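You operate a simulated robot arm through the tools that you are given. There is no shell and no other tool. Be economical: measure what you need, move in short steps, check, and stop when the job is done.

You are at the controls of a simulated two-armed robot. One attempt, no reset.

JOB
Pick up the bag that says "C-125" from the cork top of the wooden bench with one hand, pass it to the other hand and put it on the near end of the white counter. Set down upright: bag.
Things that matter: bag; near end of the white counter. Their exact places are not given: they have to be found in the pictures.

Only the result counts: the job must be done as asked and must still hold three seconds after the hand-in. Knocking over, shifting, dropping, spilling or breaking anything else fails it.

ROBOT AND FRAMES
Two 7-joint arms with two-finger parallel grippers on one trunk, on a base that drives. Base frame: it is fixed to the floor where the robot stands at the start and does not move with it; the origin is under the middle of the robot, x ahead of it, y to its left, z up; the surface under the hand at the start is at about z = 0.9. Readings come in m, degrees, newtons and seconds.
The left shoulder is at the start at [0.07, 0.188, 1.29], the right one opposite. With the tool pointing down near the work surface each hand reaches from about 0.28 to 0.78 m from the robot's upright axis, wherever it stands, measured 20 degrees to its own side. Places, roughly: near end of the white counter [0.7, 3.6, 0.9]. Payload 3.91 kg a hand.
The TCP of each hand is the grasp point between the finger pads, 0.03 m short of the fingertips. In the tool frame z runs along the fingers and y along their closing line. The gripper opens to 0.11 m. The fingers are 0.02 m wide and 0.01 m thick; the gripper's body (0.048 by 0.112 m) begins 0.055 m behind the TCP.
Orientation is that of the tool frame in the base frame, as a unit quaternion [w, x, y, z]. With the fingers straight down and closing along the base's y, the tool's x points along the base's -x, its y along +y and its z along -z.

CONTROLS
- The arms move only by the tool step_arm. It takes "left_commands", "right_commands" or both (then of equal length, played together; a hand with none holds still); each is a list of rows, each an object of numbers (a shift or turn left out is 0, a gripper value left out holds the last): "dx", "dy", "dz": the shift along the base's x, y, z in m; "wx", "wy", "wz": the turn, a rotation vector about the base's x, y, z in degrees; "fingers": the gripper command, from -1 (fully open) to 1 (shut), values between in proportion. In form: [{"dx": .., "dy": .., "dz": .., "wx": .., "wy": .., "wz": .., "fingers": ..}, ...]. A call has 1 to 12 rows; each row is the pose to reach, as a shift and turn from the pose commanded when the call began. Each row takes 0.2 s and may step no farther than 0.05 m and 8.6 degrees from the row before; otherwise, or with a gripper value out of range, the whole call is refused. A pose out of reach is approached as far as the arm can. The call stops where the force on the tool passes 40 N (or 10 N more than at its start, if that is more) or the arm is blocked; 0.2 s more then pass. The fingers move at their own pace (about 0.072 m/s each) and stop on an object; they squeeze with about 21 N. The grip force told is the motor's: it shows also when the fingers shut on nothing. Time passes only in rows, and 0.2 s behind the last, so rows that repeat a pose let the fingers close. The reply holds the time, the measured pose of the TCP, the force on the tool along the base axes, the opening and the grip force, in the units named above and with some noise, with the torque about the TCP (base axes, N m) and any sound that the robot's microphone picked up, and new pictures: "pictures" is both (left out), scene, wrist or none (wrist: the cameras of the hands that moved).
- Cameras (640 x 400 px; columns grow to the right, rows downward): "scene" is now at [0.1347, -0.0243, 1.5253]; the picture's right is [-0.30, -0.95, 0.00], its down [-0.64, 0.20, -0.75] and it looks along [0.71, -0.22, -0.67] (base axes); focal length 284 px, centre (320, 200). "left" rides on the left gripper at [0.072, -0.017, -0.103] in its tool frame; the picture's right is [0.23, 0.97, 0.00], its down [-0.76, 0.18, -0.62] and it looks along [-0.61, 0.14, 0.78] (tool axes); focal length 222 px, centre (320, 200). "right" rides on the right gripper at [0.072, 0.017, -0.103] in its tool frame; the picture's right is [-0.23, 0.97, 0.00], its down [-0.76, -0.18, -0.62] and it looks along [-0.61, -0.14, 0.78] (tool axes); focal length 222 px, centre (320, 200).
- slide_trunk(by): slides the trunk up (or, below 0, down) by that many m; the arms and the scene camera ride with it, the base frame stays. It gives what a move gives, with no picture.
- roll_base(legs): drives the robot by 1 to 6 legs, each [ahead, turn to the left] in m and degrees, along the robot's own axes; the way and the turn of a leg run together, so that a leg with both is an arc; at most 1.5 m and 180 degrees a leg. The arms and the cameras ride along, it lands a little off, and it stops where it bumps. It gives what a move gives, and a new picture of the scene camera.
- pan_tilt(pan, tilt): turns the head with the scene camera to pan (to the left, within 86 degrees either way) and tilt (down, from -29 to 69), counted from straight ahead of the robot. It gives what a move gives, and a new picture of the scene camera.
- pixel_to_xyz(camera, pixels): for up to 12 pixels [column, row] of the newest picture of that camera ("zoom" is the newest enlarged one), the place [x, y, z] in the base frame of the surface seen there, good to about 0.003 m, but the place of the scene camera against the robot may be out by one fixed shift of up to 0.025 m in any direction. No time passes.
- close_up(camera, box): a new picture of the part [left, top, right, bottom] of that camera's present view, enlarged. No time passes.
- close_job(): hands the job in; it is judged then, once.

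Keep the steps short. Do not move on a guess: measure, check each grasp and each placing, and mend mistakes. In all there are 80 turns and 260 pictures (those below and enlarged ones count). Leave the grippers open and the arms clear of the work at the hand-in unless told otherwise, and finish with a single line.

The tools are called by a JSON object that holds its "api" and its "payload". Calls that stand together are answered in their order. step_arm: Moves the arms, as the interface text tells. Its arguments: {"type":"object","properties":{"left_commands":{"type":"array","items":{"type":"object","properties":{"dx":{"type":"number"},"dy":{"type":"number"},"dz":{"type":"number"},"wx":{"type":"number"},"wy":{"type":"number"},"wz":{"type":"number"},"fingers":{"type":"number"}}}},"right_commands":{"type":"array","items":{"type":"object","properties":{"dx":{"type":"number"},"dy":{"type":"number"},"dz":{"type":"number"},"wx":{"type":"number"},"wy":{"type":"number"},"wz":{"type":"number"},"fingers":{"type":"number"}}}},"pictures":{"type":"string","enum":["both","scene","wrist","none"]}},"required":[]} The other tools are called the same way: slide_trunk (by) slides the trunk up or down; roll_base (legs) drives the base; pan_tilt (pan, tilt) turns the head that bears the scene camera; pixel_to_xyz (camera, pixels) gives the place of the surface under pixels of a picture; close_up (camera, box) takes an enlarged picture of a part of a camera's view; close_job () hands the job in.

At the start:

```text
clock: 0.0
left_tcp_pos: [0.525, 0.0441, 1.2776]
left_orientation: [0.0, -0.001, 1.0, -0.001]
left_contact_force: [-0.1, -1.5, -0.6]
left_ft_torque: [-0.01, -0.01, 0.0]
left_grip_width: 0.1099
left_grasp_force: 0.0
right_tcp_pos: [0.4153, -0.3258, 1.2395]
right_orientation: [0.0, -0.001, 1.0, 0.0]
right_contact_force: [0.4, 0.4, -0.4]
right_ft_torque: [0.01, 0.01, 0.02]
right_grip_width: 0.1101
right_grasp_force: 0.1
trunk travel left (down, up): [-0.8, 0.14]
robot x, y, heading: [-0.0022, -0.004, -0.1]
head pan, tilt: [-17.5, 41.8]
```

scene: 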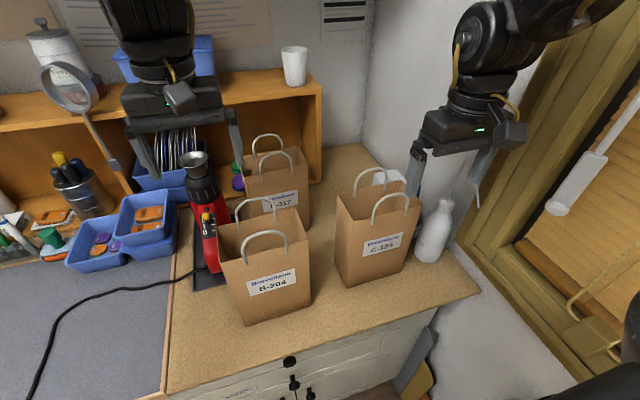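
right: 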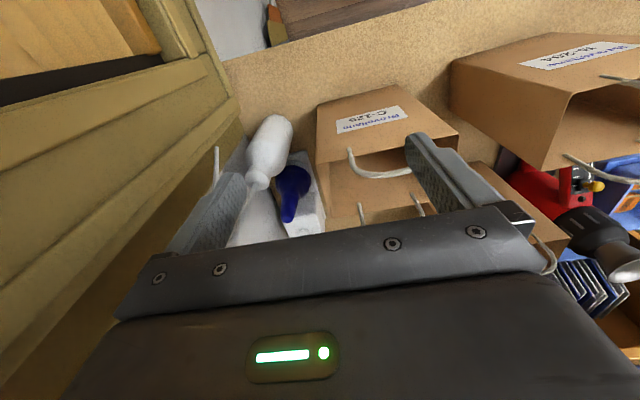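
left: 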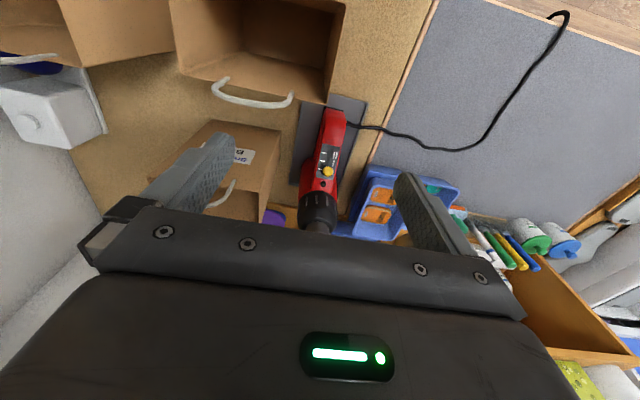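

The scene shows three bags. The one on the right, near (380,240), looks like C-125. I'll enlarge it to read the label.

{"api": "close_up", "payload": {"camera": "scene", "box": [310, 150, 470, 300]}}

{"api": "pixel_to_xyz", "payload": {"camera": "scene", "pixels": [[391, 195], [370, 170], [346, 281], [404, 273], [337, 198], [420, 205], [390, 224], [440, 205], [432, 258], [358, 185], [404, 200], [376, 207]]}}

{"api": "close_up", "payload": {"camera": "right", "box": [200, 60, 520, 260]}}

```text
2.67 times, centred on (390, 225) of scene
```

zoom: 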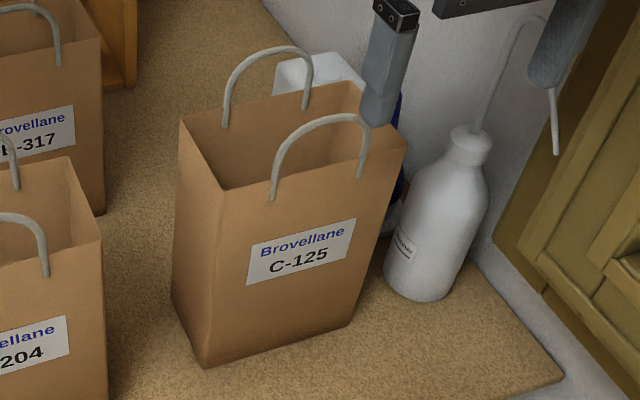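

```text
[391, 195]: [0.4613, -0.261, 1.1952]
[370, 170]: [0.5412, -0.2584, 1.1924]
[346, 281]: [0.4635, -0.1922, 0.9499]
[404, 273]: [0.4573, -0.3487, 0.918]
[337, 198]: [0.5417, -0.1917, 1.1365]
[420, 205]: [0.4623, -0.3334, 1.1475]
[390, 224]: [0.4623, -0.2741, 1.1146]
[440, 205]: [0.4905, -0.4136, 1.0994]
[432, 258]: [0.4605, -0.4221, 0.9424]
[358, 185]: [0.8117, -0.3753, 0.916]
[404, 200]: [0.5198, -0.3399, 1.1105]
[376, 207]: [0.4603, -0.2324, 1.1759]
```

```text
2.00 times, centred on (360, 160) of right
```

zoom: 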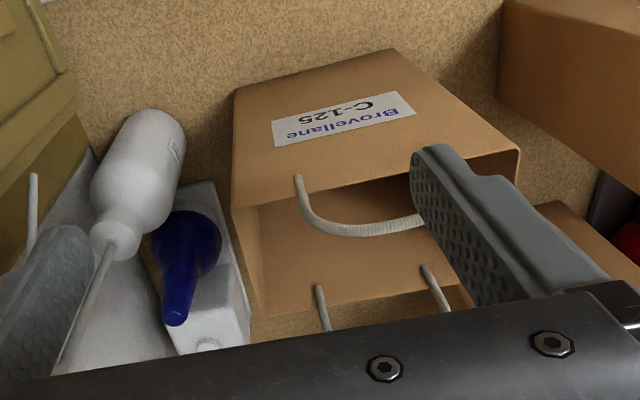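

The label reads C-125. The bag spans about x 0.46–0.54 and y −0.19 to −0.335, with its top at about z 1.145 and the handles reaching 1.195. I'll measure the same features with the right wrist camera to find the scene camera's shift.

{"api": "pixel_to_xyz", "payload": {"camera": "right", "pixels": [[370, 120], [322, 160], [452, 136], [350, 150], [385, 177], [325, 110], [394, 90], [340, 180], [270, 140], [255, 180], [290, 195], [216, 150]]}}

{"api": "pixel_to_xyz", "payload": {"camera": "scene", "pixels": [[384, 245], [345, 270], [441, 202], [445, 192], [300, 240], [305, 300], [477, 292], [358, 220], [415, 225], [470, 150], [300, 170], [305, 220]]}}

```text
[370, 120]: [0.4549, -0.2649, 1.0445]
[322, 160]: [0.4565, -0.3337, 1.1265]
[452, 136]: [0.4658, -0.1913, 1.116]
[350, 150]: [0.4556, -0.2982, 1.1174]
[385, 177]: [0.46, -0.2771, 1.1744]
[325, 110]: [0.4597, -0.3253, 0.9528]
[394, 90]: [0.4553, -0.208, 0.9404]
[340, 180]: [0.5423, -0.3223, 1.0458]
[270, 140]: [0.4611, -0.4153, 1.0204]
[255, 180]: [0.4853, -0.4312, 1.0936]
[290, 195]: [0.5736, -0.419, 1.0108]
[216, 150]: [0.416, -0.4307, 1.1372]
```

```text
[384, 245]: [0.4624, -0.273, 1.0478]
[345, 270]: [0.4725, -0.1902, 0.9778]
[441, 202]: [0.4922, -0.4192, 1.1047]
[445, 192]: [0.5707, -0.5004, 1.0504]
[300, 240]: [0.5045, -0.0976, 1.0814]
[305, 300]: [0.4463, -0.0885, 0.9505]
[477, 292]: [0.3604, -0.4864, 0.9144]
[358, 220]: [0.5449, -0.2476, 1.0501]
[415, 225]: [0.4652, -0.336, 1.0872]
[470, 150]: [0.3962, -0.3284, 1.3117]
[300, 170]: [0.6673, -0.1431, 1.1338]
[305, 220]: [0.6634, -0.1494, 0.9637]
```

The wrist camera puts the front face at x≈0.456 against 0.462 in the scene, with the top at about 1.13. The bag centre is therefore near (0.497, −0.262). I'll raise the right hand, turn it 90° so it closes along x, and centre it over the bag.

{"api": "step_arm", "payload": {"right_commands": [{"dz": 0.03, "wz": 8.2}, {"dz": 0.06, "wz": 16.4}, {"dz": 0.06, "wz": 24.6}, {"dz": 0.06, "wz": 32.8}, {"dx": 0.02, "dy": 0.016, "dz": 0.06, "wz": 41}, {"dx": 0.03, "dy": 0.025, "dz": 0.06, "wz": 49.2}, {"dx": 0.04, "dy": 0.035, "dz": 0.06, "wz": 57.4}, {"dx": 0.05, "dy": 0.045, "dz": 0.06, "wz": 65.6}, {"dx": 0.06, "dy": 0.055, "dz": 0.06, "wz": 73.8}, {"dx": 0.075, "dy": 0.06, "dz": 0.06, "wz": 82}, {"dx": 0.082, "dy": 0.064, "dz": 0.06, "wz": 90}, {"dx": 0.082, "dy": 0.064, "dz": 0.06, "wz": 90}]}}

```text
clock: 2.6
left_tcp_pos: [0.525, 0.0438, 1.2774]
left_orientation: [0.0, 0.0, 1.0, 0.001]
left_contact_force: [0.8, 0.0, 0.1]
left_ft_torque: [0.02, -0.02, -0.01]
left_grip_width: 0.1099
left_grasp_force: 0.1
right_tcp_pos: [0.496, -0.2758, 1.3055]
right_orientation: [0.031, -0.697, 0.717, 0.019]
right_contact_force: [0.3, 0.1, 0.1]
right_ft_torque: [0.01, 0.02, -0.01]
right_grip_width: 0.1101
right_grasp_force: 0.0
trunk travel left (down, up): [-0.8, 0.14]
robot x, y, heading: [0.0001, -0.0015, 0.0]
head pan, tilt: [-17.5, 41.8]
```

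scene: 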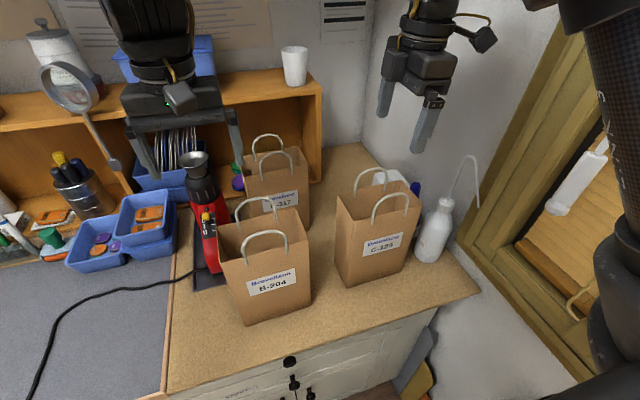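
right: 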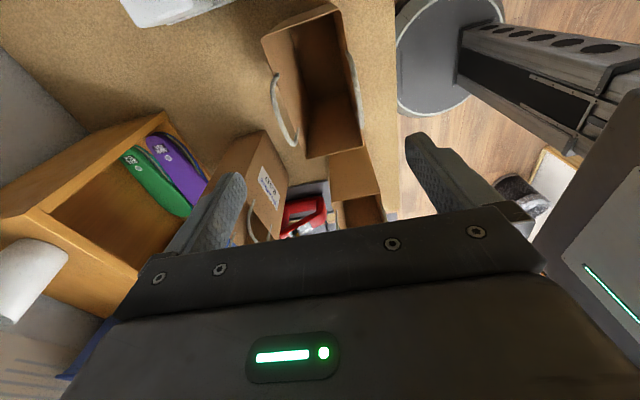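

The hand hasn't quite settled and still has a slight tilt. I'll hold a moment and re-read, then measure the bag in the wrist picture.

{"api": "step_arm", "payload": {"right_commands": [{}, {}, {}], "pictures": "wrist"}}

{"api": "pixel_to_xyz", "payload": {"camera": "right", "pixels": [[264, 45], [342, 10], [307, 155], [363, 148], [282, 120], [354, 80], [275, 80], [292, 144], [335, 130]]}}

{"api": "close_up", "payload": {"camera": "right", "box": [220, 0, 440, 220]}}

```text
clock: 3.4
left_tcp_pos: [0.525, 0.0438, 1.2776]
left_orientation: [-0.001, 0.0, 1.0, 0.0]
left_contact_force: [-0.2, 0.6, -0.3]
left_ft_torque: [0.04, -0.01, 0.0]
left_grip_width: 0.1101
left_grasp_force: 0.1
right_tcp_pos: [0.4964, -0.2785, 1.3039]
right_orientation: [0.028, -0.694, 0.719, 0.02]
right_contact_force: [0.0, 0.3, 0.2]
right_ft_torque: [0.03, -0.02, 0.01]
right_grip_width: 0.11
right_grasp_force: 0.1
trunk travel left (down, up): [-0.8, 0.14]
robot x, y, heading: [0.0005, 0.0024, -0.0]
head pan, tilt: [-17.5, 41.8]
```

right: 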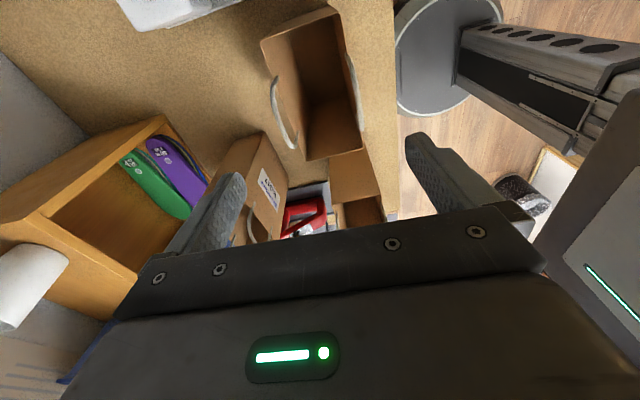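

```text
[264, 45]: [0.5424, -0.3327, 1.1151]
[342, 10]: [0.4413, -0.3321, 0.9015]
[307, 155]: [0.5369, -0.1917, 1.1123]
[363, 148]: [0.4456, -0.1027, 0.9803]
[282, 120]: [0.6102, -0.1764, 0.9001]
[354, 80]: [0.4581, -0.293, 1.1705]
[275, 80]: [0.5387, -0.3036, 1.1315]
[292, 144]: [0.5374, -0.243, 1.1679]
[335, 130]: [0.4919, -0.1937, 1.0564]
```

```text
1.82 times, centred on (330, 110) of right
```

zoom: 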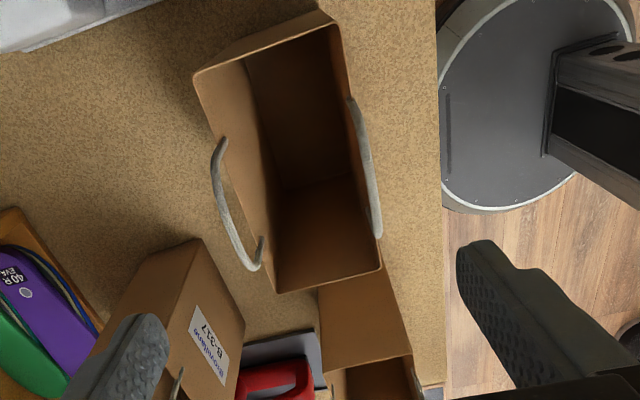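

The bag is empty. From the wrist camera its faces are at x 0.456 and 0.539, the y centre is −0.262, the rim is at about 1.125 and the handle tops at about 1.178. The arm is folded close to its limit at this height. I'll come down to 1.22, staying above the handles, and see if the pose straightens.

{"api": "step_arm", "payload": {"right_commands": [{"dz": -0.03}, {"dz": -0.06}, {"dz": -0.08}, {"dz": -0.08}, {"dz": -0.08}], "pictures": "both"}}

```text
clock: 4.6
left_tcp_pos: [0.5257, 0.0434, 1.2767]
left_orientation: [0.001, 0.0, 1.0, -0.001]
left_contact_force: [-0.1, 0.1, 0.3]
left_ft_torque: [0.0, 0.0, -0.03]
left_grip_width: 0.1099
left_grasp_force: 0.0
right_tcp_pos: [0.4966, -0.2775, 1.2229]
right_orientation: [0.029, -0.691, 0.722, 0.02]
right_contact_force: [-0.4, 0.2, 0.7]
right_ft_torque: [0.0, 0.0, 0.01]
right_grip_width: 0.1099
right_grasp_force: 0.0
trunk travel left (down, up): [-0.8, 0.14]
robot x, y, heading: [0.0031, 0.0018, -0.0]
head pan, tilt: [-17.5, 41.8]
```

scene: 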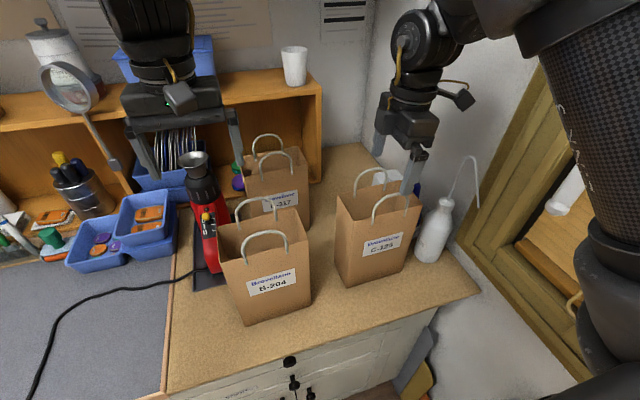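
right: 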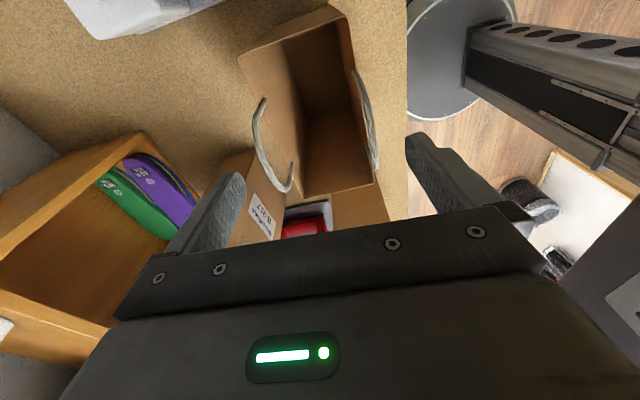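

There's a constant residual of about −0.016 m in y and 4° of tilt. I'll try correcting y by +0.015 with a small counter tilt.

{"api": "step_arm", "payload": {"right_commands": [{"dy": 0.015, "wz": -3}, {"dy": 0.015, "wz": -3}, {"dy": 0.015, "wz": -3}], "pictures": "none"}}

```text
clock: 5.4
left_tcp_pos: [0.5258, 0.0424, 1.2772]
left_orientation: [0.0, 0.0, 1.0, 0.001]
left_contact_force: [0.1, 0.2, 0.1]
left_ft_torque: [0.02, 0.0, -0.02]
left_grip_width: 0.1099
left_grasp_force: 0.1
right_tcp_pos: [0.4959, -0.2651, 1.2165]
right_orientation: [0.021, -0.67, 0.741, 0.027]
right_contact_force: [0.1, -0.2, -0.4]
right_ft_torque: [0.02, 0.01, 0.01]
right_grip_width: 0.1099
right_grasp_force: 0.0
trunk travel left (down, up): [-0.8, 0.14]
robot x, y, heading: [0.0023, -0.0028, -0.2]
head pan, tilt: [-17.5, 41.8]
```

The y correction worked. I'll restore the yaw and look from the wrist.

{"api": "step_arm", "payload": {"right_commands": [{"dy": 0.004, "wz": 5}, {"dy": 0.004, "wz": 5}, {"dy": 0.004, "wz": 5}], "pictures": "wrist"}}

{"api": "pixel_to_xyz", "payload": {"camera": "right", "pixels": [[240, 55], [335, 8], [303, 190], [255, 130], [355, 70], [373, 130], [265, 160], [372, 165], [290, 185], [376, 182], [262, 106]]}}

```text
clock: 6.2
left_tcp_pos: [0.5275, 0.0429, 1.2778]
left_orientation: [-0.001, 0.0, 1.0, 0.0]
left_contact_force: [0.3, -0.5, 0.3]
left_ft_torque: [0.0, -0.02, -0.01]
left_grip_width: 0.1102
left_grasp_force: 0.1
right_tcp_pos: [0.4972, -0.2617, 1.2198]
right_orientation: [0.026, -0.703, 0.71, 0.026]
right_contact_force: [-0.8, 0.1, -0.4]
right_ft_torque: [0.01, -0.01, 0.0]
right_grip_width: 0.1099
right_grasp_force: 0.0
trunk travel left (down, up): [-0.8, 0.14]
robot x, y, heading: [0.0007, -0.0006, -0.2]
head pan, tilt: [-17.5, 41.8]
```

right: 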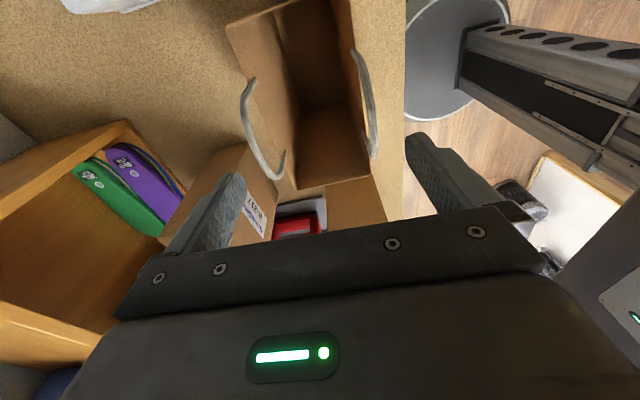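

```text
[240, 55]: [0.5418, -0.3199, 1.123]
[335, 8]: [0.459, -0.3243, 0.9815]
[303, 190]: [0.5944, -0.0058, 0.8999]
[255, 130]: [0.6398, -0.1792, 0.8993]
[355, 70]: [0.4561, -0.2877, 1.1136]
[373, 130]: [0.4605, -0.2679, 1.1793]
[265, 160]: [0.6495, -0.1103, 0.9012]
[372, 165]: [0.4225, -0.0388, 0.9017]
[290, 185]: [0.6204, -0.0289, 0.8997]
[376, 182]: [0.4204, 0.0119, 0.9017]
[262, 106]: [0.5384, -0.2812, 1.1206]
```

The hand is aligned with yaw≈90° and its TCP at (0.497, −0.262). The handles lie at x≈0.460 and 0.539, and the handle top is at 1.18. I'll lower by 0.082 with the fingers open.

{"api": "step_arm", "payload": {"right_commands": [{"dx": 0.001, "dz": -0.03}, {"dx": 0.001, "dz": -0.055}, {"dx": 0.001, "dz": -0.07}, {"dx": 0.001, "dz": -0.082}, {"dx": 0.001, "dz": -0.082}], "pictures": "both"}}

{"api": "close_up", "payload": {"camera": "scene", "box": [310, 90, 470, 300]}}

```text
clock: 7.4
left_tcp_pos: [0.5261, 0.0417, 1.2775]
left_orientation: [0.001, 0.0, 1.0, 0.001]
left_contact_force: [-0.2, 0.2, 1.0]
left_ft_torque: [0.01, -0.01, 0.01]
left_grip_width: 0.11
left_grasp_force: 0.1
right_tcp_pos: [0.5007, -0.2651, 1.1375]
right_orientation: [0.021, -0.704, 0.709, 0.021]
right_contact_force: [0.7, 0.2, 0.6]
right_ft_torque: [0.03, 0.01, 0.02]
right_grip_width: 0.1101
right_grasp_force: 0.1
right hand out of reach, approached as far as the arm can: row 1, 2, 3, 4, 5
trunk travel left (down, up): [-0.8, 0.14]
robot x, y, heading: [0.0027, -0.0022, 0.0]
head pan, tilt: [-17.5, 41.8]
```

scene: 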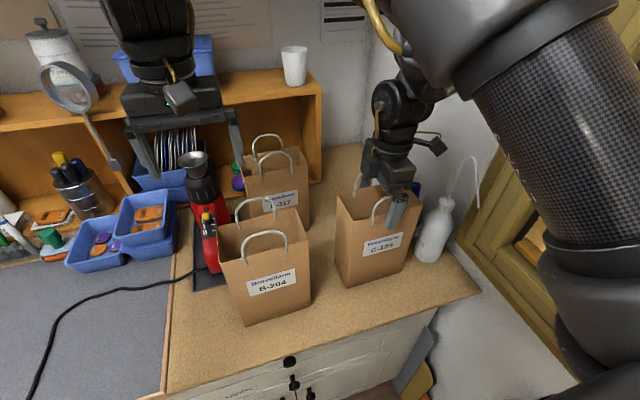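
right: 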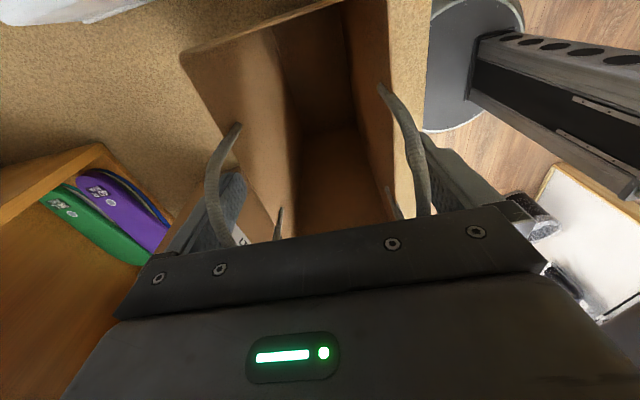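

```text
1.90 times, centred on (390, 195) of scene
```

zoom: 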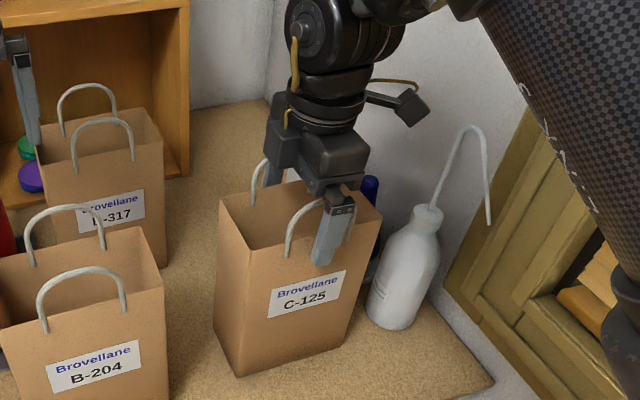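

The fingers straddle the bag with the handles between them, and there is no contact force. I'll close.

{"api": "step_arm", "payload": {"right_commands": [{"fingers": 0.0}, {"fingers": 1}, {"fingers": 1}, {"fingers": 1}, {"fingers": 1}], "pictures": "both"}}

{"api": "close_up", "payload": {"camera": "scene", "box": [310, 90, 470, 300]}}

```text
clock: 8.6
left_tcp_pos: [0.5258, 0.0436, 1.2795]
left_orientation: [0.0, 0.0, 1.0, 0.0]
left_contact_force: [0.2, 0.2, -0.4]
left_ft_torque: [-0.03, 0.01, -0.01]
left_grip_width: 0.1102
left_grasp_force: 0.0
right_tcp_pos: [0.4992, -0.2652, 1.1371]
right_orientation: [0.019, -0.703, 0.711, 0.019]
right_contact_force: [0.8, 3.6, 6.2]
right_ft_torque: [0.14, -0.38, 0.11]
right_grip_width: 0.0877
right_grasp_force: 20.6
trunk travel left (down, up): [-0.8, 0.14]
robot x, y, heading: [0.0017, -0.0019, 0.2]
head pan, tilt: [-17.5, 41.8]
```

scene: 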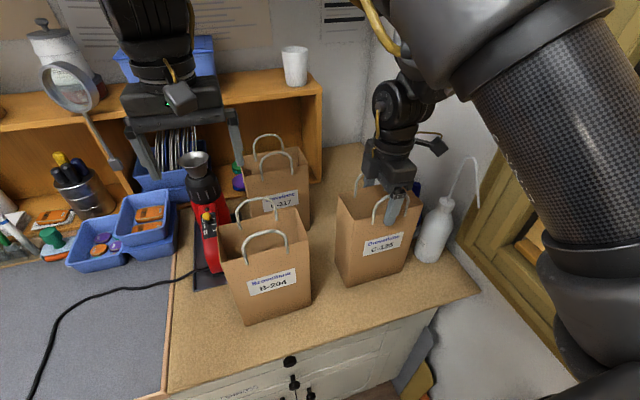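
right: 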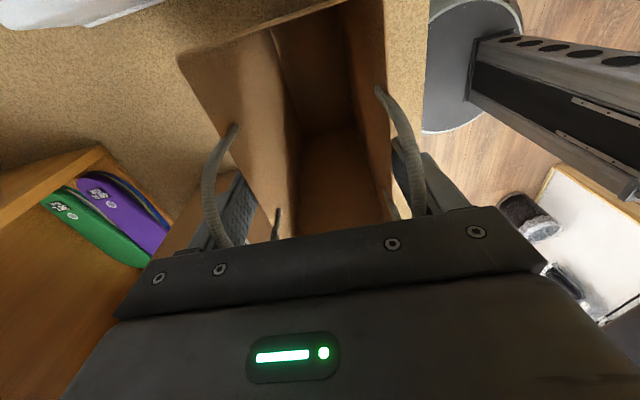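

```text
1.90 times, centred on (390, 195) of scene
```

zoom: 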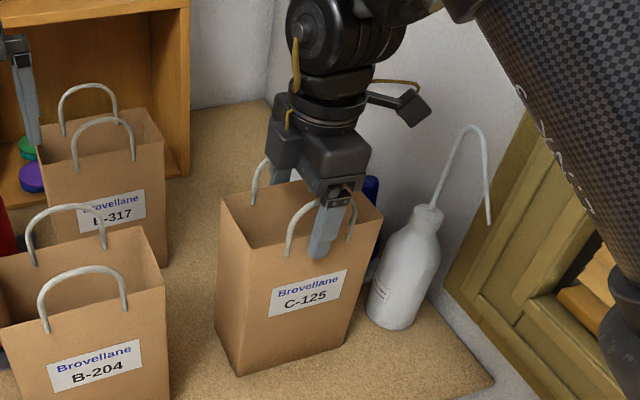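

The fingers hold at 0.088 m with 20.6 N, and the bag is still upright. I'll lift 4 cm to test the grip.

{"api": "step_arm", "payload": {"right_commands": [{"dz": 0.01}, {"dz": 0.02}, {"dz": 0.03}, {"dz": 0.04}, {"dz": 0.04}], "pictures": "scene"}}

{"api": "close_up", "payload": {"camera": "scene", "box": [310, 90, 470, 300]}}

```text
clock: 10.0
left_tcp_pos: [0.5263, 0.0422, 1.2782]
left_orientation: [0.0, 0.001, 1.0, 0.001]
left_contact_force: [0.0, 0.1, -0.2]
left_ft_torque: [-0.02, 0.0, 0.0]
left_grip_width: 0.11
left_grasp_force: 0.1
right_tcp_pos: [0.4953, -0.2722, 1.1534]
right_orientation: [-0.001, -0.699, 0.714, 0.039]
right_contact_force: [-0.5, -0.4, -1.0]
right_ft_torque: [-0.01, 0.02, 0.02]
right_grip_width: 0.0877
right_grasp_force: 21.3
trunk travel left (down, up): [-0.8, 0.14]
robot x, y, heading: [-0.0015, 0.0013, -0.2]
head pan, tilt: [-17.5, 41.8]
stopped in row 5 (right hand): the arm was blocked; the commanded pose is now the measured one
```

scene: 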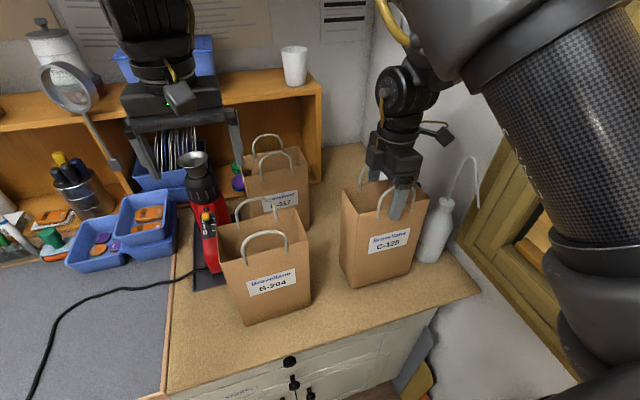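

```text
1.90 times, centred on (390, 195) of scene
```

zoom: 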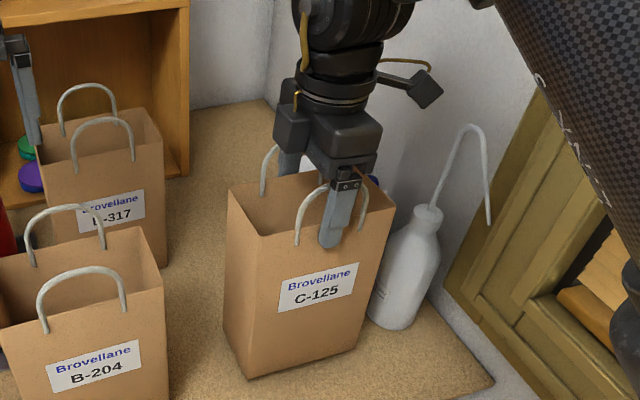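

The bag came up about 1.6 cm, held firmly, but the arm is at a joint limit. I'll lift straight up with the trunk instead.

{"api": "slide_trunk", "payload": {"by": 0.12}}

{"api": "close_up", "payload": {"camera": "scene", "box": [120, 0, 640, 400]}}

```text
clock: 11.5
left_tcp_pos: [0.5264, 0.0428, 1.3982]
left_orientation: [0.0, -0.001, 1.0, 0.0]
left_contact_force: [-0.4, -0.5, -0.1]
left_ft_torque: [-0.03, 0.01, 0.06]
left_grip_width: 0.11
left_grasp_force: 0.0
right_tcp_pos: [0.4954, -0.2724, 1.2748]
right_orientation: [0.0, -0.7, 0.713, 0.038]
right_contact_force: [-0.3, 0.0, -0.5]
right_ft_torque: [0.01, 0.02, -0.03]
right_grip_width: 0.0874
right_grasp_force: 21.1
trunk travel left (down, up): [-0.92, 0.02]
robot x, y, heading: [0.0018, 0.0042, -0.1]
head pan, tilt: [-17.5, 41.8]
```

```text
1.00 times, centred on (380, 200) of scene (not enlarged: the box is as wide or as high as the picture)
```

zoom: 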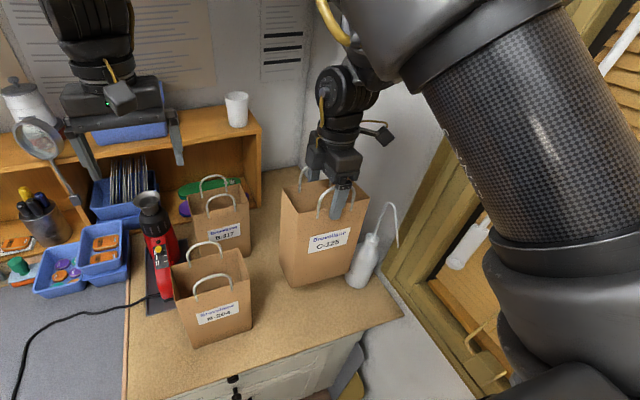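

The bag is held clear with its bottom at about 1.04, and nothing lies behind it toward the robot. I'll look left before driving.

{"api": "pan_tilt", "payload": {"pan": 86, "tilt": 20}}

{"api": "pan_tilt", "payload": {"pan": 50, "tilt": 25}}

```text
clock: 13.3
left_tcp_pos: [0.5264, 0.0438, 1.3972]
left_orientation: [0.0, 0.0, 1.0, 0.001]
left_contact_force: [-1.0, -0.6, -0.1]
left_ft_torque: [-0.01, -0.01, 0.02]
left_grip_width: 0.11
left_grasp_force: 0.0
right_tcp_pos: [0.4956, -0.2713, 1.2746]
right_orientation: [0.001, -0.7, 0.713, 0.038]
right_contact_force: [0.3, -0.7, -1.0]
right_ft_torque: [-0.04, 0.0, -0.03]
right_grip_width: 0.0875
right_grasp_force: 21.3
trunk travel left (down, up): [-0.92, 0.02]
robot x, y, heading: [0.0026, 0.0015, -0.1]
head pan, tilt: [85.9, 20.0]
```

scene: 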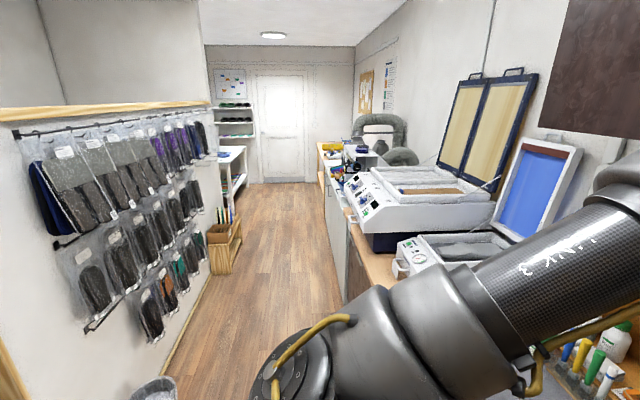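

```text
clock: 14.3
left_tcp_pos: [0.5264, 0.0422, 1.3972]
left_orientation: [-0.001, 0.0, 1.0, 0.0]
left_contact_force: [0.5, 0.0, -0.6]
left_ft_torque: [0.02, -0.05, -0.03]
left_grip_width: 0.1098
left_grasp_force: 0.1
right_tcp_pos: [0.4943, -0.2733, 1.2745]
right_orientation: [0.0, -0.7, 0.713, 0.038]
right_contact_force: [0.0, -0.4, -0.3]
right_ft_torque: [0.03, -0.01, 0.03]
right_grip_width: 0.0878
right_grasp_force: 21.1
trunk travel left (down, up): [-0.92, 0.02]
robot x, y, heading: [-0.0003, -0.0033, 0.2]
head pan, tilt: [50.0, 25.0]
```

scene: 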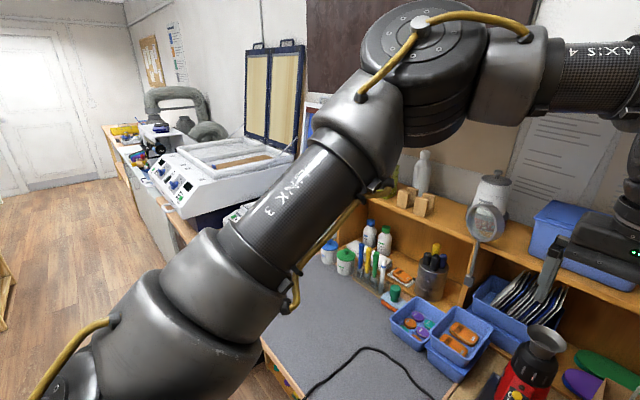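

A corridor runs along +y. I'll measure its clearances in this view.

{"api": "pixel_to_xyz", "payload": {"camera": "scene", "pixels": [[5, 290], [60, 300], [30, 184], [120, 190], [160, 260], [150, 230], [110, 150], [125, 150], [100, 200], [270, 370], [50, 330], [190, 225]]}}

{"api": "pan_tilt", "payload": {"pan": 86, "tilt": 35}}

```text
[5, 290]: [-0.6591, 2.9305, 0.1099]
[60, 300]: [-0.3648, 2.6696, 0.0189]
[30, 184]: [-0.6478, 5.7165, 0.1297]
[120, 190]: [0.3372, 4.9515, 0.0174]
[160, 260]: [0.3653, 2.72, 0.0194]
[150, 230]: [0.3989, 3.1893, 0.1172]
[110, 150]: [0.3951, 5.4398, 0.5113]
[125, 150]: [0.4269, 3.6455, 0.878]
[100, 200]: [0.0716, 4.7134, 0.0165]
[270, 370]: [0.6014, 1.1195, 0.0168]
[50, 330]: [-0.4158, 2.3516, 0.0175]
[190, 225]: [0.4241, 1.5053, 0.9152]
```

```text
clock: 15.3
left_tcp_pos: [0.5267, 0.0439, 1.3979]
left_orientation: [0.0, 0.001, 1.0, 0.001]
left_contact_force: [-0.1, 0.3, -0.3]
left_ft_torque: [-0.02, -0.01, -0.01]
left_grip_width: 0.11
left_grasp_force: 0.1
right_tcp_pos: [0.4946, -0.2723, 1.2753]
right_orientation: [0.0, -0.7, 0.713, 0.039]
right_contact_force: [-0.5, -0.5, -0.3]
right_ft_torque: [0.01, -0.01, -0.01]
right_grip_width: 0.0876
right_grasp_force: 21.1
trunk travel left (down, up): [-0.92, 0.02]
robot x, y, heading: [0.0023, -0.0001, 0.2]
head pan, tilt: [85.9, 35.0]
```

scene: 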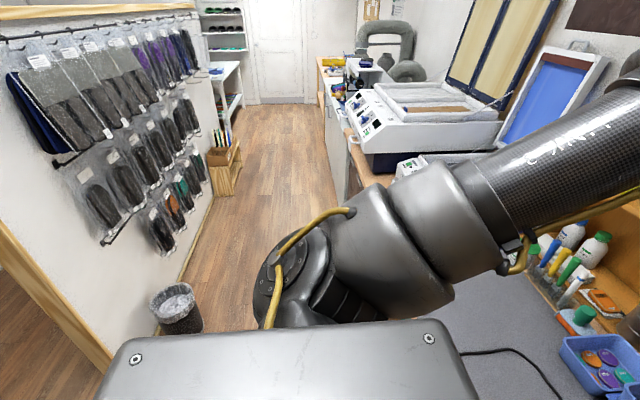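

{"api": "pixel_to_xyz", "payload": {"camera": "scene", "pixels": [[85, 180], [60, 250], [110, 210], [200, 230], [205, 300], [180, 290], [210, 195], [240, 185], [345, 190], [350, 150], [330, 120], [160, 330]]}}

{"api": "close_up", "payload": {"camera": "scene", "box": [200, 0, 520, 200]}}

```text
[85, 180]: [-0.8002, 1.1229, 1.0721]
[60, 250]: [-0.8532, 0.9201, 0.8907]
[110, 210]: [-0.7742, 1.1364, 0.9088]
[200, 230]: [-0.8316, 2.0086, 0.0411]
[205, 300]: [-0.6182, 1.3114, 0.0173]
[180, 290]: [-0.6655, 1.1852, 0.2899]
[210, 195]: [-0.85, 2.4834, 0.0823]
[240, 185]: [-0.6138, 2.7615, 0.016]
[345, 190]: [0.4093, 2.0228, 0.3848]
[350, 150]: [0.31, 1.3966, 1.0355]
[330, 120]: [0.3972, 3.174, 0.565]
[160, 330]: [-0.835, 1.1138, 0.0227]
```

```text
2.00 times, centred on (360, 100) of scene
```

zoom: 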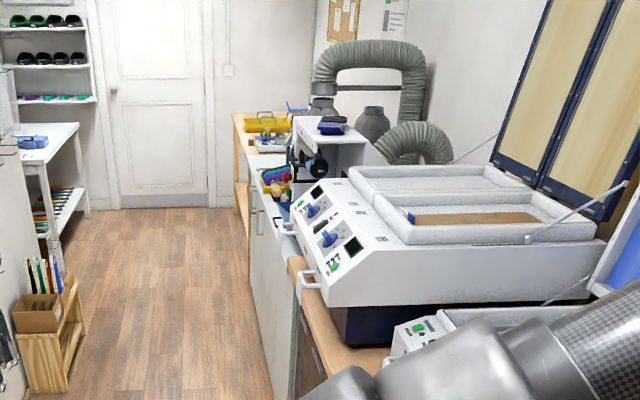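

The corridor along +y is about 0.9 m wide. The press juts out at x 0.31, and there's a wastebasket at x −0.6. I'll back away from the bench first and do the handover in free space.

{"api": "pan_tilt", "payload": {"pan": -17, "tilt": 42}}

{"api": "roll_base", "payload": {"legs": [[-0.3, 0]]}}

```text
clock: 17.1
left_tcp_pos: [0.5256, 0.0434, 1.3974]
left_orientation: [0.0, 0.001, 1.0, 0.0]
left_contact_force: [0.2, 0.3, -0.5]
left_ft_torque: [-0.01, 0.01, 0.0]
left_grip_width: 0.1101
left_grasp_force: 0.0
right_tcp_pos: [0.4956, -0.2717, 1.2741]
right_orientation: [0.0, -0.699, 0.714, 0.038]
right_contact_force: [0.7, -0.2, 0.1]
right_ft_torque: [0.02, -0.03, 0.01]
right_grip_width: 0.0874
right_grasp_force: 20.6
trunk travel left (down, up): [-0.92, 0.02]
robot x, y, heading: [0.0015, 0.0021, 0.0]
head pan, tilt: [-17.0, 42.0]
```

scene: 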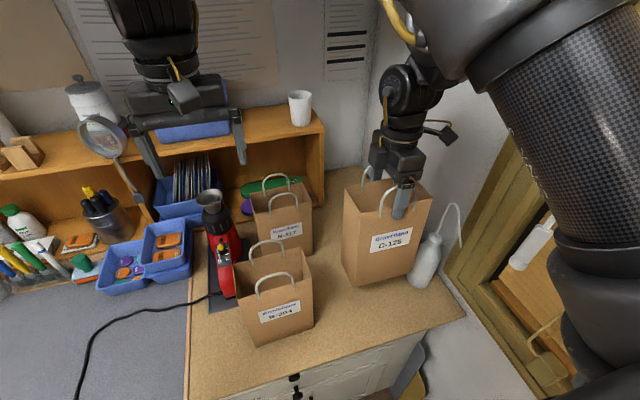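

```text
clock: 19.2
left_tcp_pos: [0.2284, 0.0409, 1.3964]
left_orientation: [-0.001, 0.003, 1.0, 0.0]
left_contact_force: [0.1, -0.1, -0.7]
left_ft_torque: [-0.02, 0.02, -0.01]
left_grip_width: 0.11
left_grasp_force: 0.1
right_tcp_pos: [0.1958, -0.2751, 1.2732]
right_orientation: [0.0, -0.698, 0.715, 0.039]
right_contact_force: [0.9, -0.6, -0.4]
right_ft_torque: [0.03, 0.02, 0.0]
right_grip_width: 0.0875
right_grasp_force: 21.4
trunk travel left (down, up): [-0.92, 0.02]
robot x, y, heading: [-0.3026, 0.0026, -0.3]
head pan, tilt: [-17.0, 42.0]
```

scene: 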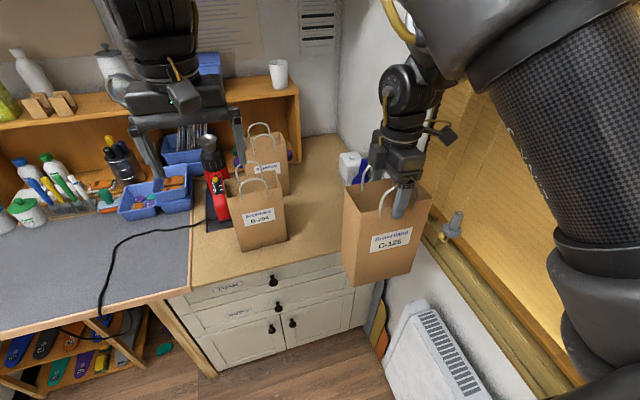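

The bag hangs free in front of the robot. I'll turn the left hand 90° so it closes along x, moving it a little left for clearance.

{"api": "step_arm", "payload": {"left_commands": [{"dy": 0.02, "wz": -8.2}, {"dy": 0.04, "wz": -16.4}, {"dy": 0.06, "wz": -24.6}, {"dy": 0.08, "wz": -32.8}, {"dy": 0.1, "wz": -41}, {"dy": 0.1, "wz": -49.2}, {"dy": 0.1, "wz": -57.4}, {"dy": 0.1, "wz": -65.6}, {"dy": 0.1, "wz": -73.8}, {"dy": 0.1, "wz": -82}, {"dy": 0.1, "wz": -90}, {"dy": 0.1, "wz": -90}], "pictures": "scene"}}

```text
clock: 21.8
left_tcp_pos: [0.2265, 0.141, 1.3978]
left_orientation: [0.0, 0.709, 0.705, 0.0]
left_contact_force: [-0.5, -0.6, -0.5]
left_ft_torque: [0.03, 0.0, -0.01]
left_grip_width: 0.1099
left_grasp_force: 0.0
right_tcp_pos: [0.1948, -0.2739, 1.2741]
right_orientation: [0.001, -0.698, 0.715, 0.038]
right_contact_force: [-0.7, -0.3, -0.7]
right_ft_torque: [0.0, -0.01, 0.01]
right_grip_width: 0.0874
right_grasp_force: 21.1
trunk travel left (down, up): [-0.92, 0.02]
robot x, y, heading: [-0.2987, 0.0024, 0.1]
head pan, tilt: [-17.0, 42.0]
```

scene: 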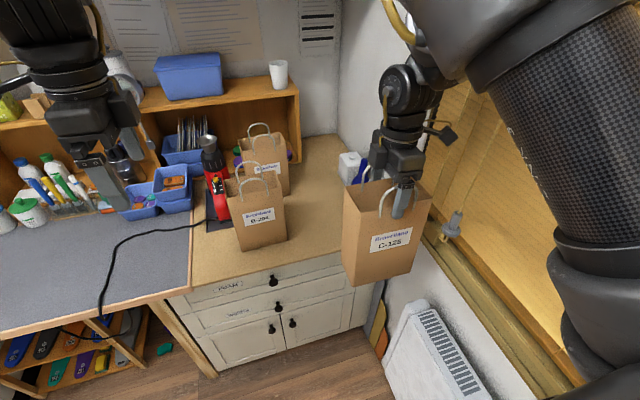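

The yaw is good. Next I'll tilt the left hand about x so its fingers point toward −y and down, and lower it beside the bag with a safe gap.

{"api": "step_arm", "payload": {"left_commands": [{"dz": -0.02, "wx": -8}, {"dz": -0.04, "wx": -16}, {"dz": -0.06, "wx": -24}, {"dz": -0.08, "wx": -32}, {"dz": -0.11, "wx": -40, "dx": -0.01}, {"dz": -0.14, "wx": -48, "dx": -0.02}, {"dz": -0.17, "wx": -56, "dx": -0.031, "dy": -0.02}, {"dz": -0.2, "wx": -64, "dx": -0.031, "dy": -0.04}, {"dz": -0.2, "wx": -70, "dx": -0.031, "dy": -0.06}, {"dz": -0.2, "wx": -70, "dx": -0.031, "dy": -0.06}, {"dz": -0.2, "wx": -70, "dx": -0.031, "dy": -0.06}], "pictures": "both"}}

```text
clock: 24.2
left_tcp_pos: [0.1931, 0.0808, 1.1978]
left_orientation: [0.407, 0.58, 0.578, -0.405]
left_contact_force: [0.2, 0.4, 0.4]
left_ft_torque: [0.01, 0.0, -0.05]
left_grip_width: 0.1101
left_grasp_force: 0.0
right_tcp_pos: [0.1941, -0.2729, 1.275]
right_orientation: [-0.001, -0.698, 0.715, 0.038]
right_contact_force: [-0.2, 0.4, -0.2]
right_ft_torque: [-0.02, -0.03, 0.02]
right_grip_width: 0.0878
right_grasp_force: 20.8
trunk travel left (down, up): [-0.92, 0.02]
robot x, y, heading: [-0.3014, 0.0003, -0.1]
head pan, tilt: [-17.0, 42.0]
```

scene: 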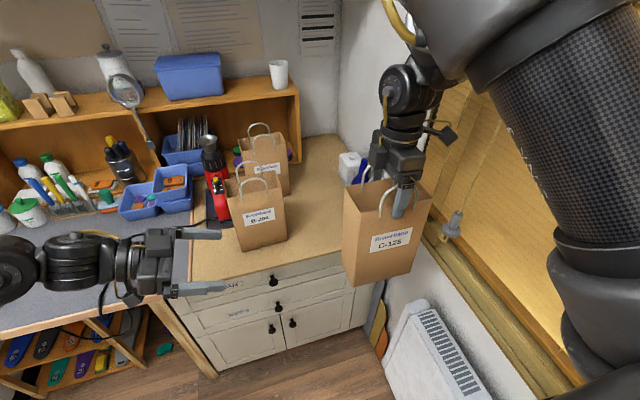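
left: 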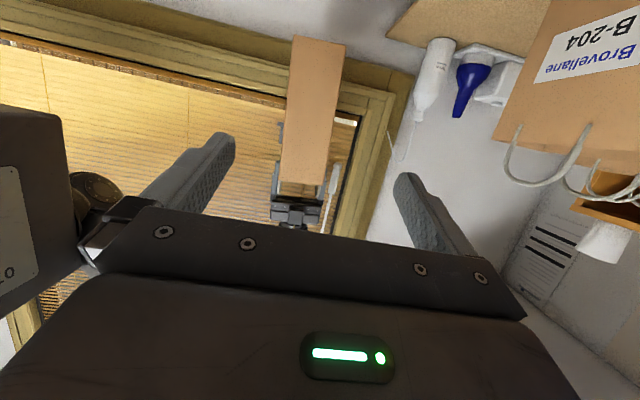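

The left hand reached its pose exactly, and its camera sees the bag's left side face. I'll measure that face.

{"api": "pixel_to_xyz", "payload": {"camera": "left", "pixels": [[295, 42], [340, 50], [285, 178], [325, 182], [305, 110], [284, 110], [331, 110]]}}

{"api": "close_up", "payload": {"camera": "left", "box": [200, 20, 440, 240]}}

```text
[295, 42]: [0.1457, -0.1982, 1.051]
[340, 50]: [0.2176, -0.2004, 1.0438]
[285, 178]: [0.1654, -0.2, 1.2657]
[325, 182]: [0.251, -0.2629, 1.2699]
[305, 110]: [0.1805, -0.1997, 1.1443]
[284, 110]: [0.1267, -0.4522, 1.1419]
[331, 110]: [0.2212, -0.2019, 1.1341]
```

```text
1.82 times, centred on (320, 130) of left
```

zoom: 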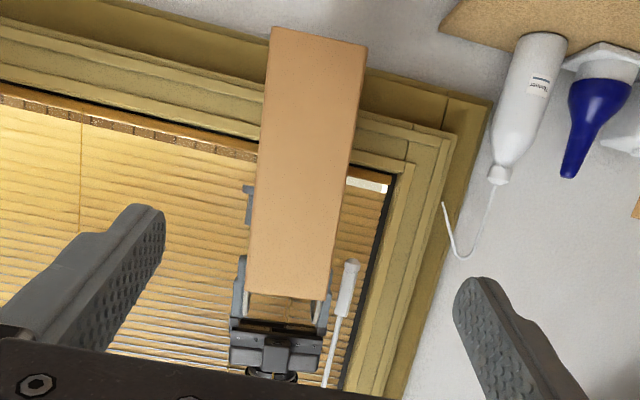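

The side face is at y −0.200, with z from 1.04 to 1.266 and x from 0.151 to 0.229 at mid-height. It has about 3° of roll that matches the right hand. I'll match that roll, lower to z 1.16, and advance the open left fingers past the faces in two stages.

{"api": "step_arm", "payload": {"left_commands": [{"dz": -0.038, "wy": 3, "dx": -0.002}, {"dz": -0.038, "dx": -0.002, "wy": 3, "dy": -0.045}, {"dz": -0.038, "dx": -0.002, "wy": 3, "dy": -0.09}, {"dz": -0.038, "dx": -0.002, "wy": 3, "dy": -0.135}, {"dz": -0.038, "dx": -0.002, "wy": 3, "dy": -0.18}, {"dz": -0.038, "dx": -0.002, "wy": 3, "dy": -0.21}, {"dz": -0.038, "dx": -0.002, "wy": 3, "dy": -0.21}, {"dz": -0.038, "dx": -0.002, "wy": 3, "dy": -0.21}], "pictures": "both"}}

```text
clock: 26.0
left_tcp_pos: [0.1945, -0.1303, 1.1596]
left_orientation: [0.391, 0.57, 0.588, -0.419]
left_contact_force: [0.5, -0.3, 0.0]
left_ft_torque: [-0.02, -0.01, 0.0]
left_grip_width: 0.11
left_grasp_force: 0.0
right_tcp_pos: [0.1939, -0.2737, 1.2747]
right_orientation: [0.0, -0.698, 0.715, 0.038]
right_contact_force: [0.3, -0.1, -0.2]
right_ft_torque: [-0.02, -0.01, -0.02]
right_grip_width: 0.0877
right_grasp_force: 20.7
trunk travel left (down, up): [-0.92, 0.02]
robot x, y, heading: [-0.3011, 0.002, -0.2]
head pan, tilt: [-17.0, 42.0]
```

scene: 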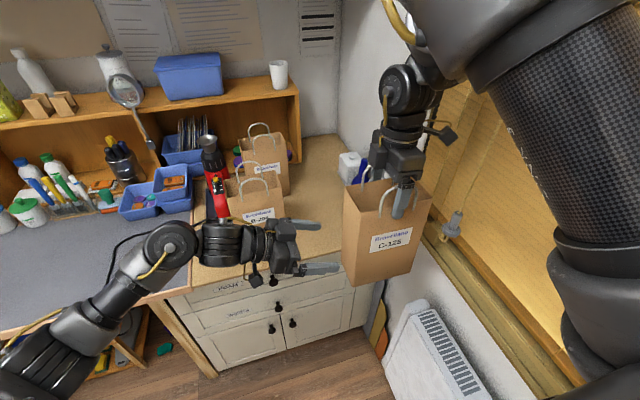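
left: 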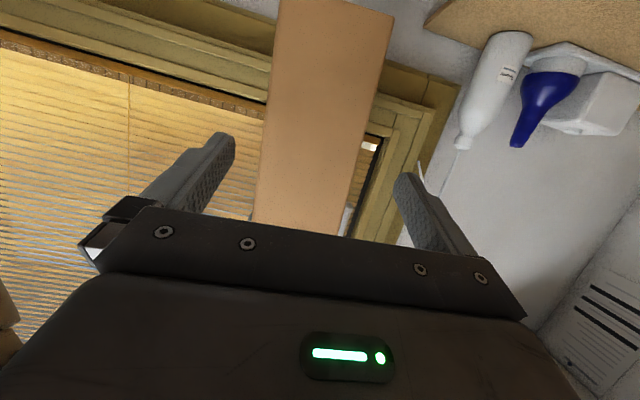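

The fingers are aligned on both sides of the bag. I'll check the face edges at grip height.

{"api": "pixel_to_xyz", "payload": {"camera": "left", "pixels": [[268, 100], [370, 100], [258, 190], [346, 190], [310, 100], [300, 190], [290, 20], [385, 30]]}}

```text
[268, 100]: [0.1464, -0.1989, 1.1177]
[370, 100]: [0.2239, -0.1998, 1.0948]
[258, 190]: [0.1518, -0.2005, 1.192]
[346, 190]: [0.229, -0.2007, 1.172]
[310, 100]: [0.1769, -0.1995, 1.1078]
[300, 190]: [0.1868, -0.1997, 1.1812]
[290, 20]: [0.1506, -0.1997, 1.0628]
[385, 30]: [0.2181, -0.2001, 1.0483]
```

At grip height the bag centre is x≈0.190, so I'll shift −0.004 and advance 0.10 to y −0.23.

{"api": "step_arm", "payload": {"left_commands": [{"dx": -0.004, "dy": -0.03}, {"dx": -0.004, "dy": -0.06}, {"dx": -0.004, "dy": -0.085}, {"dx": -0.004, "dy": -0.1}, {"dx": -0.004, "dy": -0.1}], "pictures": "both"}}

{"api": "close_up", "payload": {"camera": "scene", "box": [240, 100, 480, 310]}}

```text
clock: 27.2
left_tcp_pos: [0.1892, -0.229, 1.1588]
left_orientation: [0.391, 0.57, 0.588, -0.419]
left_contact_force: [0.2, -0.1, -0.1]
left_ft_torque: [0.0, -0.02, -0.01]
left_grip_width: 0.1102
left_grasp_force: 0.1
right_tcp_pos: [0.1937, -0.2738, 1.2742]
right_orientation: [0.0, -0.698, 0.715, 0.039]
right_contact_force: [-0.5, 0.1, -0.7]
right_ft_torque: [-0.03, 0.01, 0.01]
right_grip_width: 0.0873
right_grasp_force: 20.4
trunk travel left (down, up): [-0.92, 0.02]
robot x, y, heading: [-0.2986, 0.003, -0.4]
head pan, tilt: [-17.0, 42.0]
```

scene: 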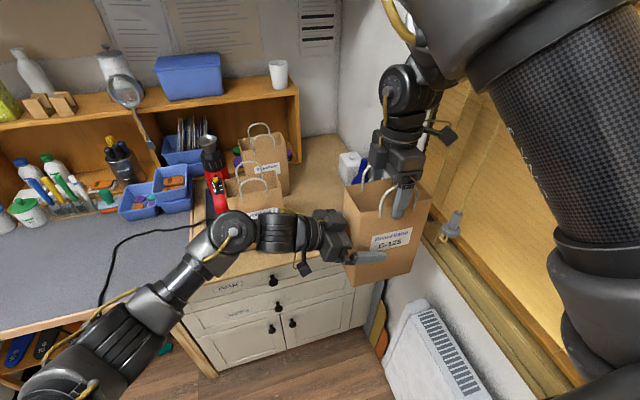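
left: 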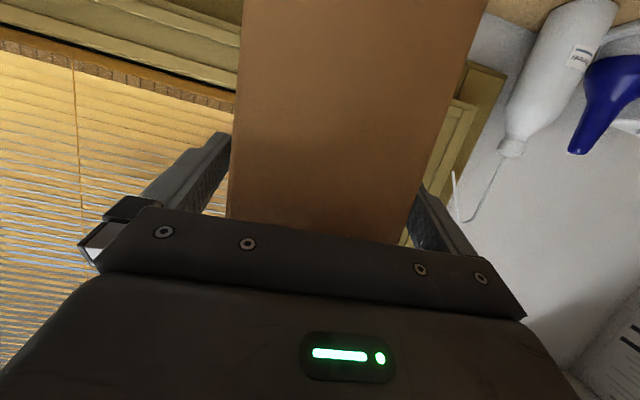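

```text
1.90 times, centred on (360, 205) of scene
```

zoom: 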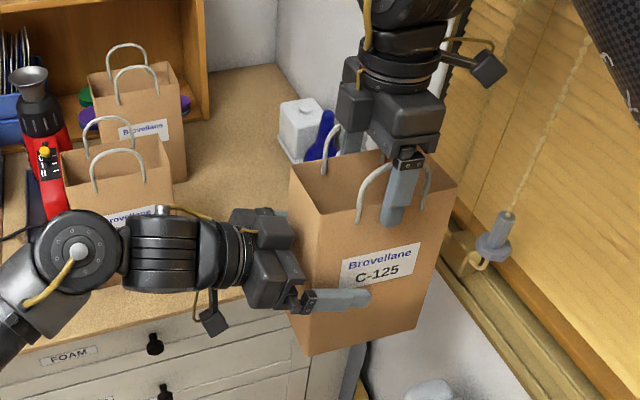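

The left fingers straddle the bag's front and back faces. I'll close the left gripper.

{"api": "step_arm", "payload": {"left_commands": [{"fingers": 0.0}, {"fingers": 1}, {"fingers": 1}, {"fingers": 1}, {"fingers": 1}], "pictures": "scene"}}

```text
clock: 28.4
left_tcp_pos: [0.1889, -0.2293, 1.1597]
left_orientation: [0.391, 0.571, 0.588, -0.42]
left_contact_force: [-5.2, 0.0, 1.3]
left_ft_torque: [0.03, -0.15, -0.69]
left_grip_width: 0.085
left_grasp_force: 20.5
right_tcp_pos: [0.1937, -0.2742, 1.2752]
right_orientation: [0.001, -0.698, 0.715, 0.038]
right_contact_force: [4.1, 0.7, -2.2]
right_ft_torque: [-0.04, -0.32, 0.51]
right_grip_width: 0.0876
right_grasp_force: 21.0
trunk travel left (down, up): [-0.92, 0.02]
robot x, y, heading: [-0.3024, -0.0029, -0.1]
head pan, tilt: [-17.0, 42.0]
```

scene: 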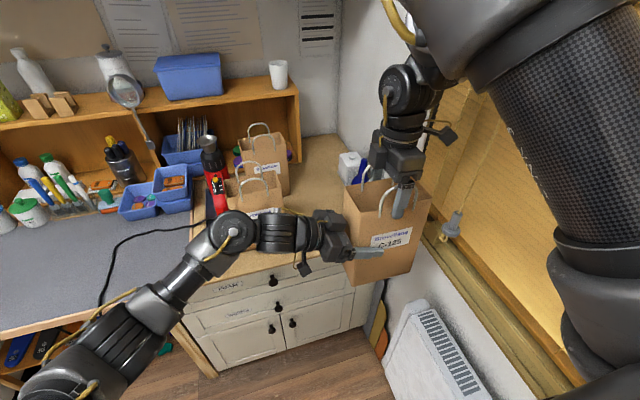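

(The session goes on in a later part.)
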